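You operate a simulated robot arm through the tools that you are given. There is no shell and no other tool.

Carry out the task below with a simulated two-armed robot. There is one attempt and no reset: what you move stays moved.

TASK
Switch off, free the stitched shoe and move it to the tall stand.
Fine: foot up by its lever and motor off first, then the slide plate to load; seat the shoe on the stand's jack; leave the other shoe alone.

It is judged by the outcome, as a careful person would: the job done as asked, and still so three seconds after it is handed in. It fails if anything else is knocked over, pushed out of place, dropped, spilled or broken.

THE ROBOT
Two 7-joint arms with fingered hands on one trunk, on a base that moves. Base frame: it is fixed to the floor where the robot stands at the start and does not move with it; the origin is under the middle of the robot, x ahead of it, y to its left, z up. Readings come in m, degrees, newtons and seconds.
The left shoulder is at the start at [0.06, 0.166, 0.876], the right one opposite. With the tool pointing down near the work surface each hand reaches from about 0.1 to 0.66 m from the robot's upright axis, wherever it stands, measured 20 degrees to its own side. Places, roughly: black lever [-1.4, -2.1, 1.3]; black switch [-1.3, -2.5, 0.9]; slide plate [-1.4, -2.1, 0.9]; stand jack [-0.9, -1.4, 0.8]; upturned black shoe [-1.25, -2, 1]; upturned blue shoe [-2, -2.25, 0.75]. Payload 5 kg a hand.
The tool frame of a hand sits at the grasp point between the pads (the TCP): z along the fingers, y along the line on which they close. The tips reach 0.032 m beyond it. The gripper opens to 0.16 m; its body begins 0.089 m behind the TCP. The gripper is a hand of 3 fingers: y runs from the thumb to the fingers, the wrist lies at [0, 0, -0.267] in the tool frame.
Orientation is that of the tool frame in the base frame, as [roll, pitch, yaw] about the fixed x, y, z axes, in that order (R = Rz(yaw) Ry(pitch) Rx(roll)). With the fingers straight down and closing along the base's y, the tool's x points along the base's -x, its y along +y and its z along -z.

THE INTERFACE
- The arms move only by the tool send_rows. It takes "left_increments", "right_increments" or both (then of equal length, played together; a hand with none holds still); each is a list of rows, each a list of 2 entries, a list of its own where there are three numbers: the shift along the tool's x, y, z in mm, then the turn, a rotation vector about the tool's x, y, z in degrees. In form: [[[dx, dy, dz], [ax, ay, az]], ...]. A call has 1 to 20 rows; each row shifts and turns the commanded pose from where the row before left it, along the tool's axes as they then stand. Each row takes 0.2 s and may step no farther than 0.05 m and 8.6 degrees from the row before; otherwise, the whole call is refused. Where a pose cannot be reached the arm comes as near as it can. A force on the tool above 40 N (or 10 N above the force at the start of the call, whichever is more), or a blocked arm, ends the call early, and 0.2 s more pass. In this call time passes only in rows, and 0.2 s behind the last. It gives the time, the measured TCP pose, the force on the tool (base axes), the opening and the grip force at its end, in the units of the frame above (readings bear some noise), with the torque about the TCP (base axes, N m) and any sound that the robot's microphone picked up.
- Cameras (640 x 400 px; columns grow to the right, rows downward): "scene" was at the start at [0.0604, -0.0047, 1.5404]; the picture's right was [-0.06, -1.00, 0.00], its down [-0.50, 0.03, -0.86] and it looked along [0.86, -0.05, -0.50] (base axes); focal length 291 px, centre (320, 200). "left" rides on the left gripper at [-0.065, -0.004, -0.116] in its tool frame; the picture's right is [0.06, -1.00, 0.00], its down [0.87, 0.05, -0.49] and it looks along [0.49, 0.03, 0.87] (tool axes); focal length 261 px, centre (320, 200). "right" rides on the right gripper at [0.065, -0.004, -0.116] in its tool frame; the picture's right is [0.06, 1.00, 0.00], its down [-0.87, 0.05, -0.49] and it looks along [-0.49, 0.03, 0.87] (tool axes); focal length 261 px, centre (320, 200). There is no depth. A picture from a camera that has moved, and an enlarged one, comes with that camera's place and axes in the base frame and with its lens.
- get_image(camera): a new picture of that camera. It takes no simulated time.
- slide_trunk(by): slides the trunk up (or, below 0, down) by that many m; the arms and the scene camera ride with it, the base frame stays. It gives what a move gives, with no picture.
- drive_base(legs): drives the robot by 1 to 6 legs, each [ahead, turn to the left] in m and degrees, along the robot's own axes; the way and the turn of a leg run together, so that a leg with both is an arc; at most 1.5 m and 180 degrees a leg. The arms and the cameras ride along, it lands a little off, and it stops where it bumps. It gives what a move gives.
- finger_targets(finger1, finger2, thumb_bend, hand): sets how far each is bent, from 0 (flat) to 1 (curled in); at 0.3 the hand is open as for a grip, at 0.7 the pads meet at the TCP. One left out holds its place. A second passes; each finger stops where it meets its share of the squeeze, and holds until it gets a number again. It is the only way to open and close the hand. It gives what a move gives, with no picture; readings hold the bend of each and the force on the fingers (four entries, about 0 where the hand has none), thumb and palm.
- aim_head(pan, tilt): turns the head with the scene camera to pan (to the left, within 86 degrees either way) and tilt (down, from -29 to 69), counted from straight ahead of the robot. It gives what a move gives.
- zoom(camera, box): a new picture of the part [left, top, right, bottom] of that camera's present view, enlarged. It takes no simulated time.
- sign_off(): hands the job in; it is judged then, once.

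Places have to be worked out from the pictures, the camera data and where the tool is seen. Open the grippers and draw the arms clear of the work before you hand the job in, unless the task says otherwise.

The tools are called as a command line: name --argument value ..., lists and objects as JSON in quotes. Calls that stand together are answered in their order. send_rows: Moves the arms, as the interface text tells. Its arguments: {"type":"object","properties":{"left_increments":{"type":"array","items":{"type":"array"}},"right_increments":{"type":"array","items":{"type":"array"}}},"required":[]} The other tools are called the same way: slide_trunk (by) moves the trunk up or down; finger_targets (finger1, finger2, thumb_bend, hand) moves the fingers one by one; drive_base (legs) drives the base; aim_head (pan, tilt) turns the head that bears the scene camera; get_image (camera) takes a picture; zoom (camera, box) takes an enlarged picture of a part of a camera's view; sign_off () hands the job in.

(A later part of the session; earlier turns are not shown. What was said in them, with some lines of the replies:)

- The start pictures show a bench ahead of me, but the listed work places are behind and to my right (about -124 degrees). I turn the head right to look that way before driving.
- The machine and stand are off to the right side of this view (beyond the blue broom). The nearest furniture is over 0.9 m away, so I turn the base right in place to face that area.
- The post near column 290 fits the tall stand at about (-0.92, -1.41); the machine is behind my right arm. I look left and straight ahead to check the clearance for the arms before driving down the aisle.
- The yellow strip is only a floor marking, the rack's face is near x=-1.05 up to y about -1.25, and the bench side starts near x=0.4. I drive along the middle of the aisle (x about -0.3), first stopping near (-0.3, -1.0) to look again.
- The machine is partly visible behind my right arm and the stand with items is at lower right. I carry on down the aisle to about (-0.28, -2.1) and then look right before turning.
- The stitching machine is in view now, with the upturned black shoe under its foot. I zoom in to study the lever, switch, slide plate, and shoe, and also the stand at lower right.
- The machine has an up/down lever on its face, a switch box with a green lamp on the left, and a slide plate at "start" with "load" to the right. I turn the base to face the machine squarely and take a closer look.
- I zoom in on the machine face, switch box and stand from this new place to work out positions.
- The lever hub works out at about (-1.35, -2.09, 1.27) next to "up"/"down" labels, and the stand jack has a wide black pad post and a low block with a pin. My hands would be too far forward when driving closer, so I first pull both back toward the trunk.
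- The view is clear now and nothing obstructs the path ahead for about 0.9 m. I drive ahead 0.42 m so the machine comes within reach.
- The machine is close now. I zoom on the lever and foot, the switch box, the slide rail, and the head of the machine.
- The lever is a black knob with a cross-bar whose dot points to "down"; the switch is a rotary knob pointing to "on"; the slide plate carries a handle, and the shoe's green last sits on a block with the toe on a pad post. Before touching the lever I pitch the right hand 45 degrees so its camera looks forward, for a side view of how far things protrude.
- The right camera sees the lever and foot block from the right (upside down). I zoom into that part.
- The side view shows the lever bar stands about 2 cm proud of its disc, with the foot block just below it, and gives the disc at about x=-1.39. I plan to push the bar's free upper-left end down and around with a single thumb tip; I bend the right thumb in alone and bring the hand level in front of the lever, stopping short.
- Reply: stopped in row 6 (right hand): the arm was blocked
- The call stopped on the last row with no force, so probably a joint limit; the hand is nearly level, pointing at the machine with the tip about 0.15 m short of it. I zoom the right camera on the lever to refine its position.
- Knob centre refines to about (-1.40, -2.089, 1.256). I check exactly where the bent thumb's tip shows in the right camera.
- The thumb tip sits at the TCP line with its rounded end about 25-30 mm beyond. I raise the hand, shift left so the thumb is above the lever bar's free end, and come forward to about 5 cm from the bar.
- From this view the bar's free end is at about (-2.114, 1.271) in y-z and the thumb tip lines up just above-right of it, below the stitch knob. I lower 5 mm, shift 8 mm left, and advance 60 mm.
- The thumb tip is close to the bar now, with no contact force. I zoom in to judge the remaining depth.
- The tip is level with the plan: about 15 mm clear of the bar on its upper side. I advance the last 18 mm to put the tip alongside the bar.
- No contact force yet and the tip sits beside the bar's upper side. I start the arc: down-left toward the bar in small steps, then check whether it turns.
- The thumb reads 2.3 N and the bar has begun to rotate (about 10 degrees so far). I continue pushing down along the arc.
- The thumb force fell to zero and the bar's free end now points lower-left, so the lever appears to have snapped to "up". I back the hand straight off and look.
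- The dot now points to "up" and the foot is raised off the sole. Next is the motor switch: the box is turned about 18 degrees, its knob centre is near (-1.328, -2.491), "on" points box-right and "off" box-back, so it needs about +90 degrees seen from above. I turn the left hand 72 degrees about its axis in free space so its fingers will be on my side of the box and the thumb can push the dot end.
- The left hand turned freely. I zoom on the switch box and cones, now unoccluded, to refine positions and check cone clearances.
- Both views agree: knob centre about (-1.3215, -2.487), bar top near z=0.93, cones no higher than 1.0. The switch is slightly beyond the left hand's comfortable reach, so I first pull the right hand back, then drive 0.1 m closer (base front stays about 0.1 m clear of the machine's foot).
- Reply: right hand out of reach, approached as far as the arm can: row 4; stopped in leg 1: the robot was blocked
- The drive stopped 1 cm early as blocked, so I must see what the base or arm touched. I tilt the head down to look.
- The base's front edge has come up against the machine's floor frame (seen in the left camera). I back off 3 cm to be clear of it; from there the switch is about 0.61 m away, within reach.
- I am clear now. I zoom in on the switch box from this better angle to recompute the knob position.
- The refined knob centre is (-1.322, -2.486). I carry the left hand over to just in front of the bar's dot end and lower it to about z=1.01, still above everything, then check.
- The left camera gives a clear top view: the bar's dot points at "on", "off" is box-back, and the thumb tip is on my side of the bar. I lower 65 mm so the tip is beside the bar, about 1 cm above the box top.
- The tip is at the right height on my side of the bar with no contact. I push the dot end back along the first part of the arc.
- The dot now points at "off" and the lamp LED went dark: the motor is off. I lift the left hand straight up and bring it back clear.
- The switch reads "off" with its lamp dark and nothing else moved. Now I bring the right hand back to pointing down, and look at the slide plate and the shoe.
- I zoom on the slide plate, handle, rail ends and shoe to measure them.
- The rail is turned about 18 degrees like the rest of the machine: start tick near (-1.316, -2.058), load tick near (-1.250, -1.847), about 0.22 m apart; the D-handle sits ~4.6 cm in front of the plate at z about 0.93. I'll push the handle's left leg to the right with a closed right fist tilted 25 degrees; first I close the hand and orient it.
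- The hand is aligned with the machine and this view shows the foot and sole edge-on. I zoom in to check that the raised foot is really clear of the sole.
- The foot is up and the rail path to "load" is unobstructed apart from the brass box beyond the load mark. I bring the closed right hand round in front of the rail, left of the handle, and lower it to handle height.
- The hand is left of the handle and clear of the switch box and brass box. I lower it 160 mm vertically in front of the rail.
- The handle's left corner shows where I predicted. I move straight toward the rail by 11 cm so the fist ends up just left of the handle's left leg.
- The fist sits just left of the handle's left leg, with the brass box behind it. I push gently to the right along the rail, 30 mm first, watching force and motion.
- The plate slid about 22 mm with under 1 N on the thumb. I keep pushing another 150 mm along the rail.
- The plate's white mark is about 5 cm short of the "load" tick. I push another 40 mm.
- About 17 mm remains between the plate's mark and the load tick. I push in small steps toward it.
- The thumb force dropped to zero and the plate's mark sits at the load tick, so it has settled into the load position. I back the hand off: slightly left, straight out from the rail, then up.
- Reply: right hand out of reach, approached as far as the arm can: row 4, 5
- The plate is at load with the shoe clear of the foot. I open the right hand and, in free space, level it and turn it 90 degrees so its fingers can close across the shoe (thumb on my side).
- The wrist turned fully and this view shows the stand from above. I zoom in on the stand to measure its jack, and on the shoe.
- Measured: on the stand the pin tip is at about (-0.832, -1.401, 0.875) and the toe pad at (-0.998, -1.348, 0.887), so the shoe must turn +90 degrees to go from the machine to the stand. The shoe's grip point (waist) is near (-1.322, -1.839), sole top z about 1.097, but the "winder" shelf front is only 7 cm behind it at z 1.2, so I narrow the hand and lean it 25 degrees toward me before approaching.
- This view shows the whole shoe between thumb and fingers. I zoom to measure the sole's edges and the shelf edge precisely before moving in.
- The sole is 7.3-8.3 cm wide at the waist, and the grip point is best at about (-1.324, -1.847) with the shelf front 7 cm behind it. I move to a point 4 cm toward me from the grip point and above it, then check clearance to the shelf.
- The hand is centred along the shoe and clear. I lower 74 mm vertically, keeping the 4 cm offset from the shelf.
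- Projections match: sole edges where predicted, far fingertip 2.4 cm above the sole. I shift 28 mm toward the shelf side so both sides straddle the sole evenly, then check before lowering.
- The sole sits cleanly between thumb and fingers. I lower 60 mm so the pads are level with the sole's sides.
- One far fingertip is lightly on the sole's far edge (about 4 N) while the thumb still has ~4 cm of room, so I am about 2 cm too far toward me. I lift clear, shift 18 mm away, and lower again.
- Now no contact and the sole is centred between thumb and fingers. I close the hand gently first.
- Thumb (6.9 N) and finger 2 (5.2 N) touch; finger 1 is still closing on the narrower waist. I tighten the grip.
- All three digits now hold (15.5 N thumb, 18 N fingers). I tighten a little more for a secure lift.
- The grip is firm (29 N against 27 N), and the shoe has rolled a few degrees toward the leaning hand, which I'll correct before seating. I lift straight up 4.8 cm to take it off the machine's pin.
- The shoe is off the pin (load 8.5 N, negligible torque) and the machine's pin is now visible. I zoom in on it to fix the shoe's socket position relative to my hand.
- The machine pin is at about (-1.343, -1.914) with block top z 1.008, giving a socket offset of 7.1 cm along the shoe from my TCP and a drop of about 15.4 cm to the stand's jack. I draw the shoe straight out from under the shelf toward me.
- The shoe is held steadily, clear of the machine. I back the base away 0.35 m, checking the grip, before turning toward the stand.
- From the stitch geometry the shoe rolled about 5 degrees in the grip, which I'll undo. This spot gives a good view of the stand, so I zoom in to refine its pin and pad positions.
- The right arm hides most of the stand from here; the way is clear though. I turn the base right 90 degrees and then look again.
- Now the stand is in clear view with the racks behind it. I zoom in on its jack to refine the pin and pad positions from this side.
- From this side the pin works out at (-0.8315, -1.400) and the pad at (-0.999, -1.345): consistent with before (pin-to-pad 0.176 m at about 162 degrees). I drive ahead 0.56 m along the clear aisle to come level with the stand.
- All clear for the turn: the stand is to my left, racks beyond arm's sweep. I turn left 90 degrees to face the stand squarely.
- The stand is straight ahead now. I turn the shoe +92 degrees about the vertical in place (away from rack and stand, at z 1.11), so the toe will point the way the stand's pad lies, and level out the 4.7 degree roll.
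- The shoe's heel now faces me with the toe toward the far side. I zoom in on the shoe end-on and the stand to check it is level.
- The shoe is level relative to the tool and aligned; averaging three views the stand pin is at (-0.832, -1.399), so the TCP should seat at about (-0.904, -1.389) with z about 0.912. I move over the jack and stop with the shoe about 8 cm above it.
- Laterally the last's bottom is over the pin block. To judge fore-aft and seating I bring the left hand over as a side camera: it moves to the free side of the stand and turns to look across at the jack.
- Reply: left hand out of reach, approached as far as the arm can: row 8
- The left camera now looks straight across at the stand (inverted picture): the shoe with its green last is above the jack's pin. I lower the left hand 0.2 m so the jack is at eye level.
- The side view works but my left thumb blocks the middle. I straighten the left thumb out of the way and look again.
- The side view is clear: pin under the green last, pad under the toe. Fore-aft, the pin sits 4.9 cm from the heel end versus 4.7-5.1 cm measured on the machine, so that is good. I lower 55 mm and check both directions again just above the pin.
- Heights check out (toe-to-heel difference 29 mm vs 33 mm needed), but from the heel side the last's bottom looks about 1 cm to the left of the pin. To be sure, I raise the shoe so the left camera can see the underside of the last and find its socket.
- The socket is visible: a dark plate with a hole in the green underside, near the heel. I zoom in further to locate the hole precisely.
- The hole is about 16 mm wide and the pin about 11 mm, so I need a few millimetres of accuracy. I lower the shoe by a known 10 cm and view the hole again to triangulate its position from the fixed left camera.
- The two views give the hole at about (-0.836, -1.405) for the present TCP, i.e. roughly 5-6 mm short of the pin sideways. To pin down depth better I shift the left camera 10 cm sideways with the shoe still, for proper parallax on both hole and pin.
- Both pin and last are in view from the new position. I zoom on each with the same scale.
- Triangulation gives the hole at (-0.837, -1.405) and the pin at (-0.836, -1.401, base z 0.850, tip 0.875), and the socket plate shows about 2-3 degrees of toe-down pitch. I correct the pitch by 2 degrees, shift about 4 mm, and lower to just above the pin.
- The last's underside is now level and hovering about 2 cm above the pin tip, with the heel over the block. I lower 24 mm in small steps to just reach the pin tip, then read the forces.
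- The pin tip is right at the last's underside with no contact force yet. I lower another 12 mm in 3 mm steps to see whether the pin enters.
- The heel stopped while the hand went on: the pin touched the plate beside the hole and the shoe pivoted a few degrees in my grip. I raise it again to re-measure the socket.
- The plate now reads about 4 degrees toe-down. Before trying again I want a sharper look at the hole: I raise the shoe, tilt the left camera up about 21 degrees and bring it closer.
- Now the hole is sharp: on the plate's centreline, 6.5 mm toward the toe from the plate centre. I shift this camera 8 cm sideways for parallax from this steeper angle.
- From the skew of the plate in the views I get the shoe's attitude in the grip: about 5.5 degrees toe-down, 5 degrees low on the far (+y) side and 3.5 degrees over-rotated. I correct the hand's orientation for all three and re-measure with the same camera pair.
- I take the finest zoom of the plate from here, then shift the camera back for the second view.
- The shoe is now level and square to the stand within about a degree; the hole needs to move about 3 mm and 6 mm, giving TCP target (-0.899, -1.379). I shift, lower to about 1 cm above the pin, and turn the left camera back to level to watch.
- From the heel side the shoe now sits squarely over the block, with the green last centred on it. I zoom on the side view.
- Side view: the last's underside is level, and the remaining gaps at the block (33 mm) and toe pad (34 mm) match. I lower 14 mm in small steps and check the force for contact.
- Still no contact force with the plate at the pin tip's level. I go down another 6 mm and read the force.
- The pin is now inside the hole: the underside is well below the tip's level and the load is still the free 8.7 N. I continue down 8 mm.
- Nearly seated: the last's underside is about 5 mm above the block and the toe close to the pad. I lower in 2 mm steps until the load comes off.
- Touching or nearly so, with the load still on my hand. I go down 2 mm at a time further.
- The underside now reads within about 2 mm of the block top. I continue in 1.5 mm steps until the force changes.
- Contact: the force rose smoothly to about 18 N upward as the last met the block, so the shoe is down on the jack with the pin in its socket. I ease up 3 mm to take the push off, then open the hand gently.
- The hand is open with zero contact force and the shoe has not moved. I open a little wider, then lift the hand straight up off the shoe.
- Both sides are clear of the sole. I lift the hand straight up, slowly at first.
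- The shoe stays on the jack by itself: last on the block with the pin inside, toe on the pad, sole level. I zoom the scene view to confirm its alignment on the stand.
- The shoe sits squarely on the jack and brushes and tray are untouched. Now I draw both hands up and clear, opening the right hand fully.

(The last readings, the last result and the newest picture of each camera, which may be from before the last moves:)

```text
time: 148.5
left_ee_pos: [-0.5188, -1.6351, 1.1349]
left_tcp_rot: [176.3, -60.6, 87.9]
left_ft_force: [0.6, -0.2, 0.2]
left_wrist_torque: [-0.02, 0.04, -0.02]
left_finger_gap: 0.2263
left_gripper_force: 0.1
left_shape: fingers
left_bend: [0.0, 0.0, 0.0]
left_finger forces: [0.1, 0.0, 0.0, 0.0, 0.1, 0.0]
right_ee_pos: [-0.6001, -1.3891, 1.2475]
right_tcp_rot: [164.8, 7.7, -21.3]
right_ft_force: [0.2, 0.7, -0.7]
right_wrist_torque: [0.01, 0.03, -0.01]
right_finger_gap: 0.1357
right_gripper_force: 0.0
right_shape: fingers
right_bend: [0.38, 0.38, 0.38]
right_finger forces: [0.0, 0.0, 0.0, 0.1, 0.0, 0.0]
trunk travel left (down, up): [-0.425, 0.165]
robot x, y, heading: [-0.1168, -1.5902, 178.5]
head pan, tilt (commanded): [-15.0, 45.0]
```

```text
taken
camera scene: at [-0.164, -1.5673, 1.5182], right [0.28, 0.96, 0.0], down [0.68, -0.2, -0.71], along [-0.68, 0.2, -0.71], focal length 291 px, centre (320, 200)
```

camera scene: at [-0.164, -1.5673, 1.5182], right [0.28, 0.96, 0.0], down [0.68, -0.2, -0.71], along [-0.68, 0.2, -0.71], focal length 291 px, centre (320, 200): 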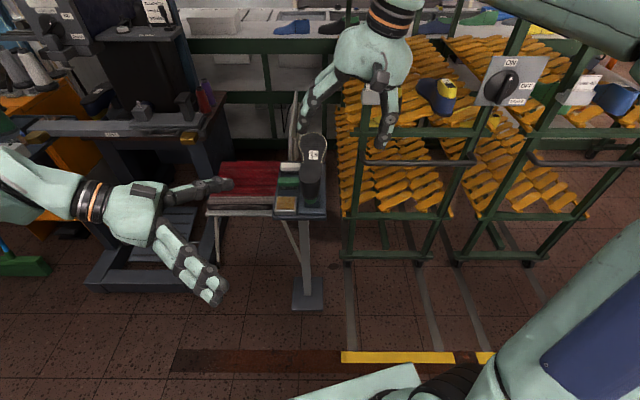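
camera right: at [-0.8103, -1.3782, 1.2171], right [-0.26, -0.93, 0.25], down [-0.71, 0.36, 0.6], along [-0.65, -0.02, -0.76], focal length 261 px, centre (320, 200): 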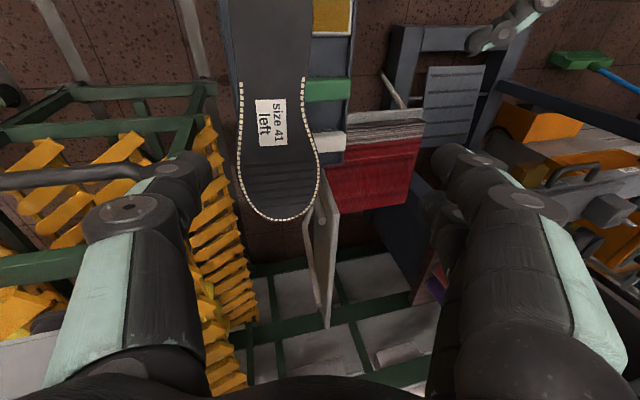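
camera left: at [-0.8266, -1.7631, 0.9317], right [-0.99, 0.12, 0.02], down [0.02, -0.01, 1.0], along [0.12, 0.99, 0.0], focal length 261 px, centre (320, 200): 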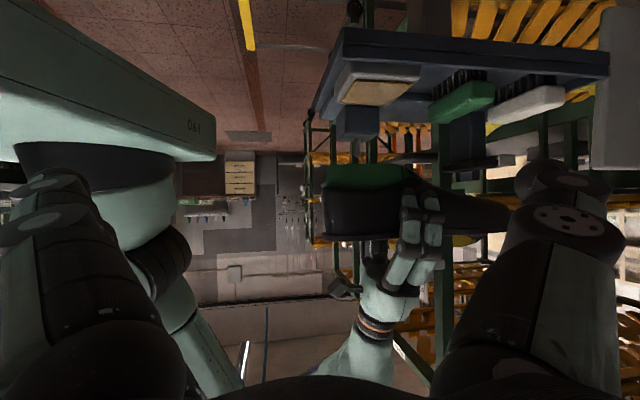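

I am clear of the stand with the shoe standing on it. I open the hands to rest and look over the machine once more to confirm lever, switch and slide, and that the other shoe is undisturbed.

finger_targets --hand "right" --finger1 0.3 --finger2 0.3 --thumb_bend 0.3

finger_targets --hand "left" --finger1 0.3 --finger2 0.3 --thumb_bend 0.3

aim_head --pan 20 --tilt 22

get_image --camera "scene"

```text
time: 149.5
left_ee_pos: [-0.5193, -1.6348, 1.1351]
left_tcp_rot: [176.3, -60.6, 88.1]
left_ft_force: [0.1, -0.2, 0.3]
left_wrist_torque: [0.01, 0.0, -0.01]
left_finger_gap: 0.2262
left_gripper_force: 0.1
left_shape: fingers
left_bend: [0.0, 0.0, 0.0]
left_finger forces: [0.0, 0.1, 0.0, 0.0, 0.0, 0.0]
right_ee_pos: [-0.6008, -1.3899, 1.2475]
right_tcp_rot: [164.9, 7.6, -21.5]
right_ft_force: [-0.3, 0.8, 0.0]
right_wrist_torque: [-0.02, -0.01, 0.05]
right_finger_gap: 0.1677
right_gripper_force: 0.1
right_shape: fingers
right_bend: [0.3, 0.3, 0.3]
right_finger forces: [0.1, 0.1, 0.1, 0.0, 0.0, 0.0]
trunk travel left (down, up): [-0.425, 0.165]
robot x, y, heading: [-0.1172, -1.5913, 178.6]
head pan, tilt (commanded): [-15.0, 45.0]
```

```text
time: 150.5
left_ee_pos: [-0.5201, -1.6355, 1.1349]
left_tcp_rot: [176.3, -60.6, 88.0]
left_ft_force: [-0.6, 0.4, 0.6]
left_wrist_torque: [0.0, 0.02, 0.0]
left_finger_gap: 0.1686
left_gripper_force: 0.0
left_shape: fingers
left_bend: [0.3, 0.3, 0.3]
left_finger forces: [0.0, 0.0, 0.0, 0.1, 0.0, 0.0]
right_ee_pos: [-0.6001, -1.3894, 1.2476]
right_tcp_rot: [164.9, 7.6, -21.4]
right_ft_force: [0.2, 0.2, -0.5]
right_wrist_torque: [0.01, -0.01, 0.01]
right_finger_gap: 0.1676
right_gripper_force: 0.1
right_shape: fingers
right_bend: [0.3, 0.3, 0.3]
right_finger forces: [0.1, 0.1, 0.0, 0.1, 0.0, 0.0]
trunk travel left (down, up): [-0.425, 0.165]
robot x, y, heading: [-0.1204, -1.5911, 178.6]
head pan, tilt (commanded): [-15.0, 45.0]
```

```text
time: 151.5
left_ee_pos: [-0.5193, -1.635, 1.1341]
left_tcp_rot: [176.3, -60.7, 88.0]
left_ft_force: [-0.3, 0.2, 0.2]
left_wrist_torque: [-0.01, 0.01, -0.01]
left_finger_gap: 0.1689
left_gripper_force: 0.0
left_shape: fingers
left_bend: [0.3, 0.3, 0.3]
left_finger forces: [0.1, 0.1, 0.0, 0.0, 0.1, 0.1]
right_ee_pos: [-0.6001, -1.3903, 1.2473]
right_tcp_rot: [164.9, 7.6, -21.5]
right_ft_force: [-0.5, -0.1, 0.5]
right_wrist_torque: [0.03, 0.0, -0.01]
right_finger_gap: 0.1676
right_gripper_force: 0.0
right_shape: fingers
right_bend: [0.3, 0.3, 0.3]
right_finger forces: [0.0, 0.0, 0.0, 0.1, 0.0, 0.0]
trunk travel left (down, up): [-0.425, 0.165]
robot x, y, heading: [-0.1218, -1.5906, 178.6]
head pan, tilt (commanded): [20.0, 22.0]
```

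```text
taken
camera scene: at [-0.1752, -1.6197, 1.5535], right [-0.32, 0.95, 0.0], down [0.36, 0.12, -0.93], along [-0.88, -0.29, -0.38], focal length 291 px, centre (320, 200)
```

scene: 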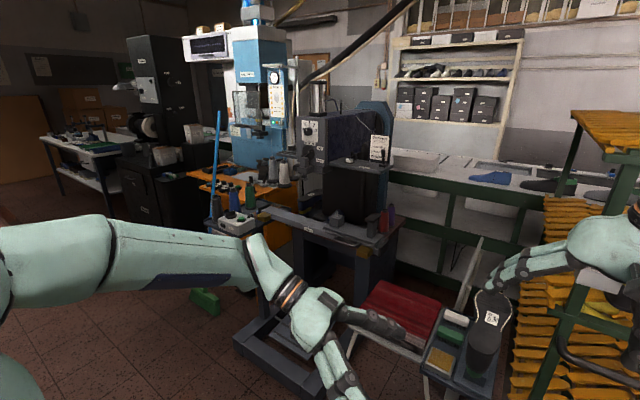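

zoom --camera "scene" --box '[270, 90, 420, 260]'

zoom --camera "scene" --box '[200, 160, 300, 250]'

zoom --camera "scene" --box '[400, 260, 560, 400]'

```text
2.35 times, centred on (345, 175) of scene
camera zoom: at [-0.1752, -1.6197, 1.5535], right [-0.32, 0.95, 0.0], down [0.36, 0.12, -0.93], along [-0.88, -0.29, -0.38], focal length 685 px, centre (261, 259)
```

zoom: 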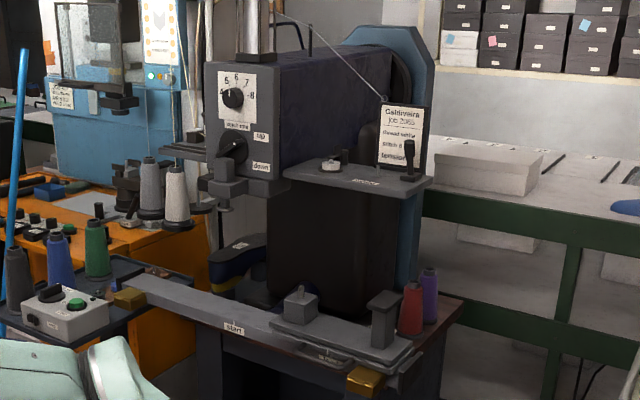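

```text
4.44 times, centred on (250, 205) of scene
camera zoom: at [-0.1752, -1.6197, 1.5535], right [-0.32, 0.95, 0.0], down [0.36, 0.12, -0.93], along [-0.88, -0.29, -0.38], focal length 1294 px, centre (631, 178)
```

zoom: 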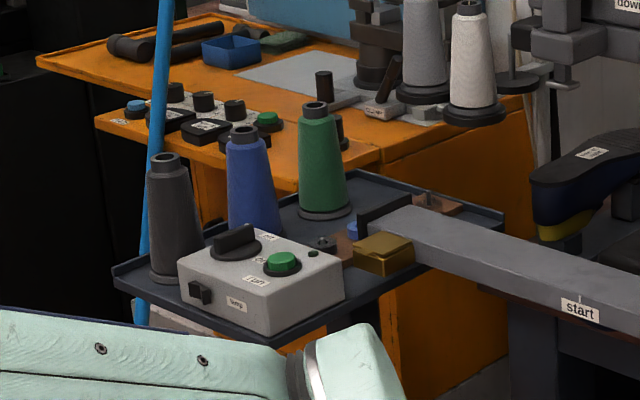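

```text
2.86 times, centred on (480, 330) of scene
camera zoom: at [-0.1752, -1.6197, 1.5535], right [-0.32, 0.95, 0.0], down [0.36, 0.12, -0.93], along [-0.88, -0.29, -0.38], focal length 832 px, centre (-137, -171)
```

zoom: 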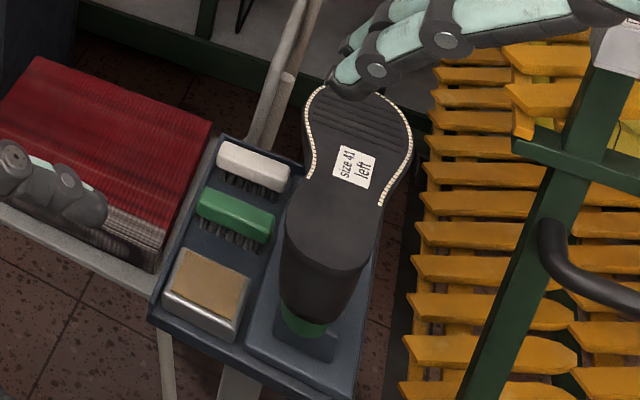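

Lever up, switch off with lamp dark, slide at load, the other shoe in its place, and the stitched shoe on the stand. I check the area behind the slide (mug and spools) and take one closer look to be sure nothing was disturbed.

zoom --camera "scene" --box '[320, 195, 410, 260]'

zoom --camera "scene" --box '[295, 110, 365, 185]'

```text
6.15 times, centred on (365, 228) of scene
camera zoom: at [-0.1752, -1.6197, 1.5535], right [-0.32, 0.95, 0.0], down [0.36, 0.12, -0.93], along [-0.88, -0.29, -0.38], focal length 1792 px, centre (43, 31)
```

zoom: 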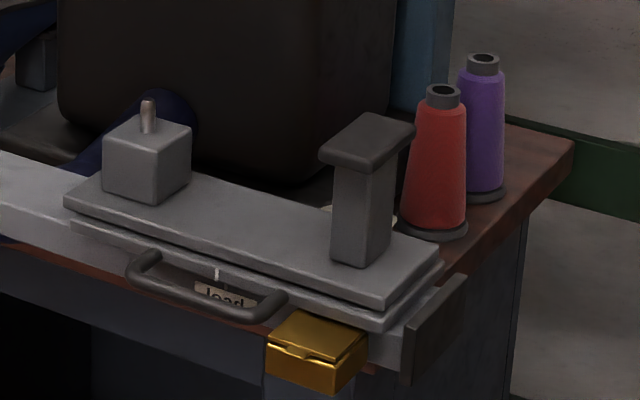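

```text
5.33 times, centred on (330, 148) of scene
camera zoom: at [-0.1752, -1.6197, 1.5535], right [-0.32, 0.95, 0.0], down [0.36, 0.12, -0.93], along [-0.88, -0.29, -0.38], focal length 1553 px, centre (267, 480)
```

zoom: 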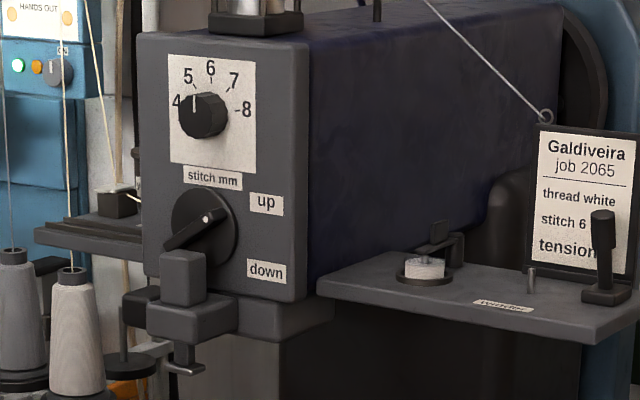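

The mug stands behind the pad post, spools upright, the plate's mark is on "load", and the lever dot points to "up". Hands are open and clear of the stand and machine, so I hand the job in.

sign_off

```text
The job is handed in.
```

The stitched black shoe is off the machine and seated on the tall stand's jack. The pin is in its socket and the toe rests on the pad. It stayed put when I let go, and the job is handed in.

- **Foot:** raised by its lever, which now points to "up".
- **Motor:** switched to "off" before the slide was moved; its lamp is dark.
- **Slide plate:** at "load", with its mark on the load tick.
- **Other shoe:** the blue one was not touched and is still in its place.

Three small contacts happened on the way:

- **Base against the machine:** the robot's base touched the machine's floor frame once while moving closer. I backed off and saw no sign that the machine had moved.
- **Finger on the sole:** a fingertip rested lightly on the shoe's sole before I lined up the grip.
- **First seating try:** the stand's pin met the plate beside the hole, and the shoe turned slightly in my grip. I re-measured, straightened it and it seated cleanly on the second try.

In the final pictures the brushes and tray, the mug and the thread spools all look undisturbed. Both hands are open and clear of the work.
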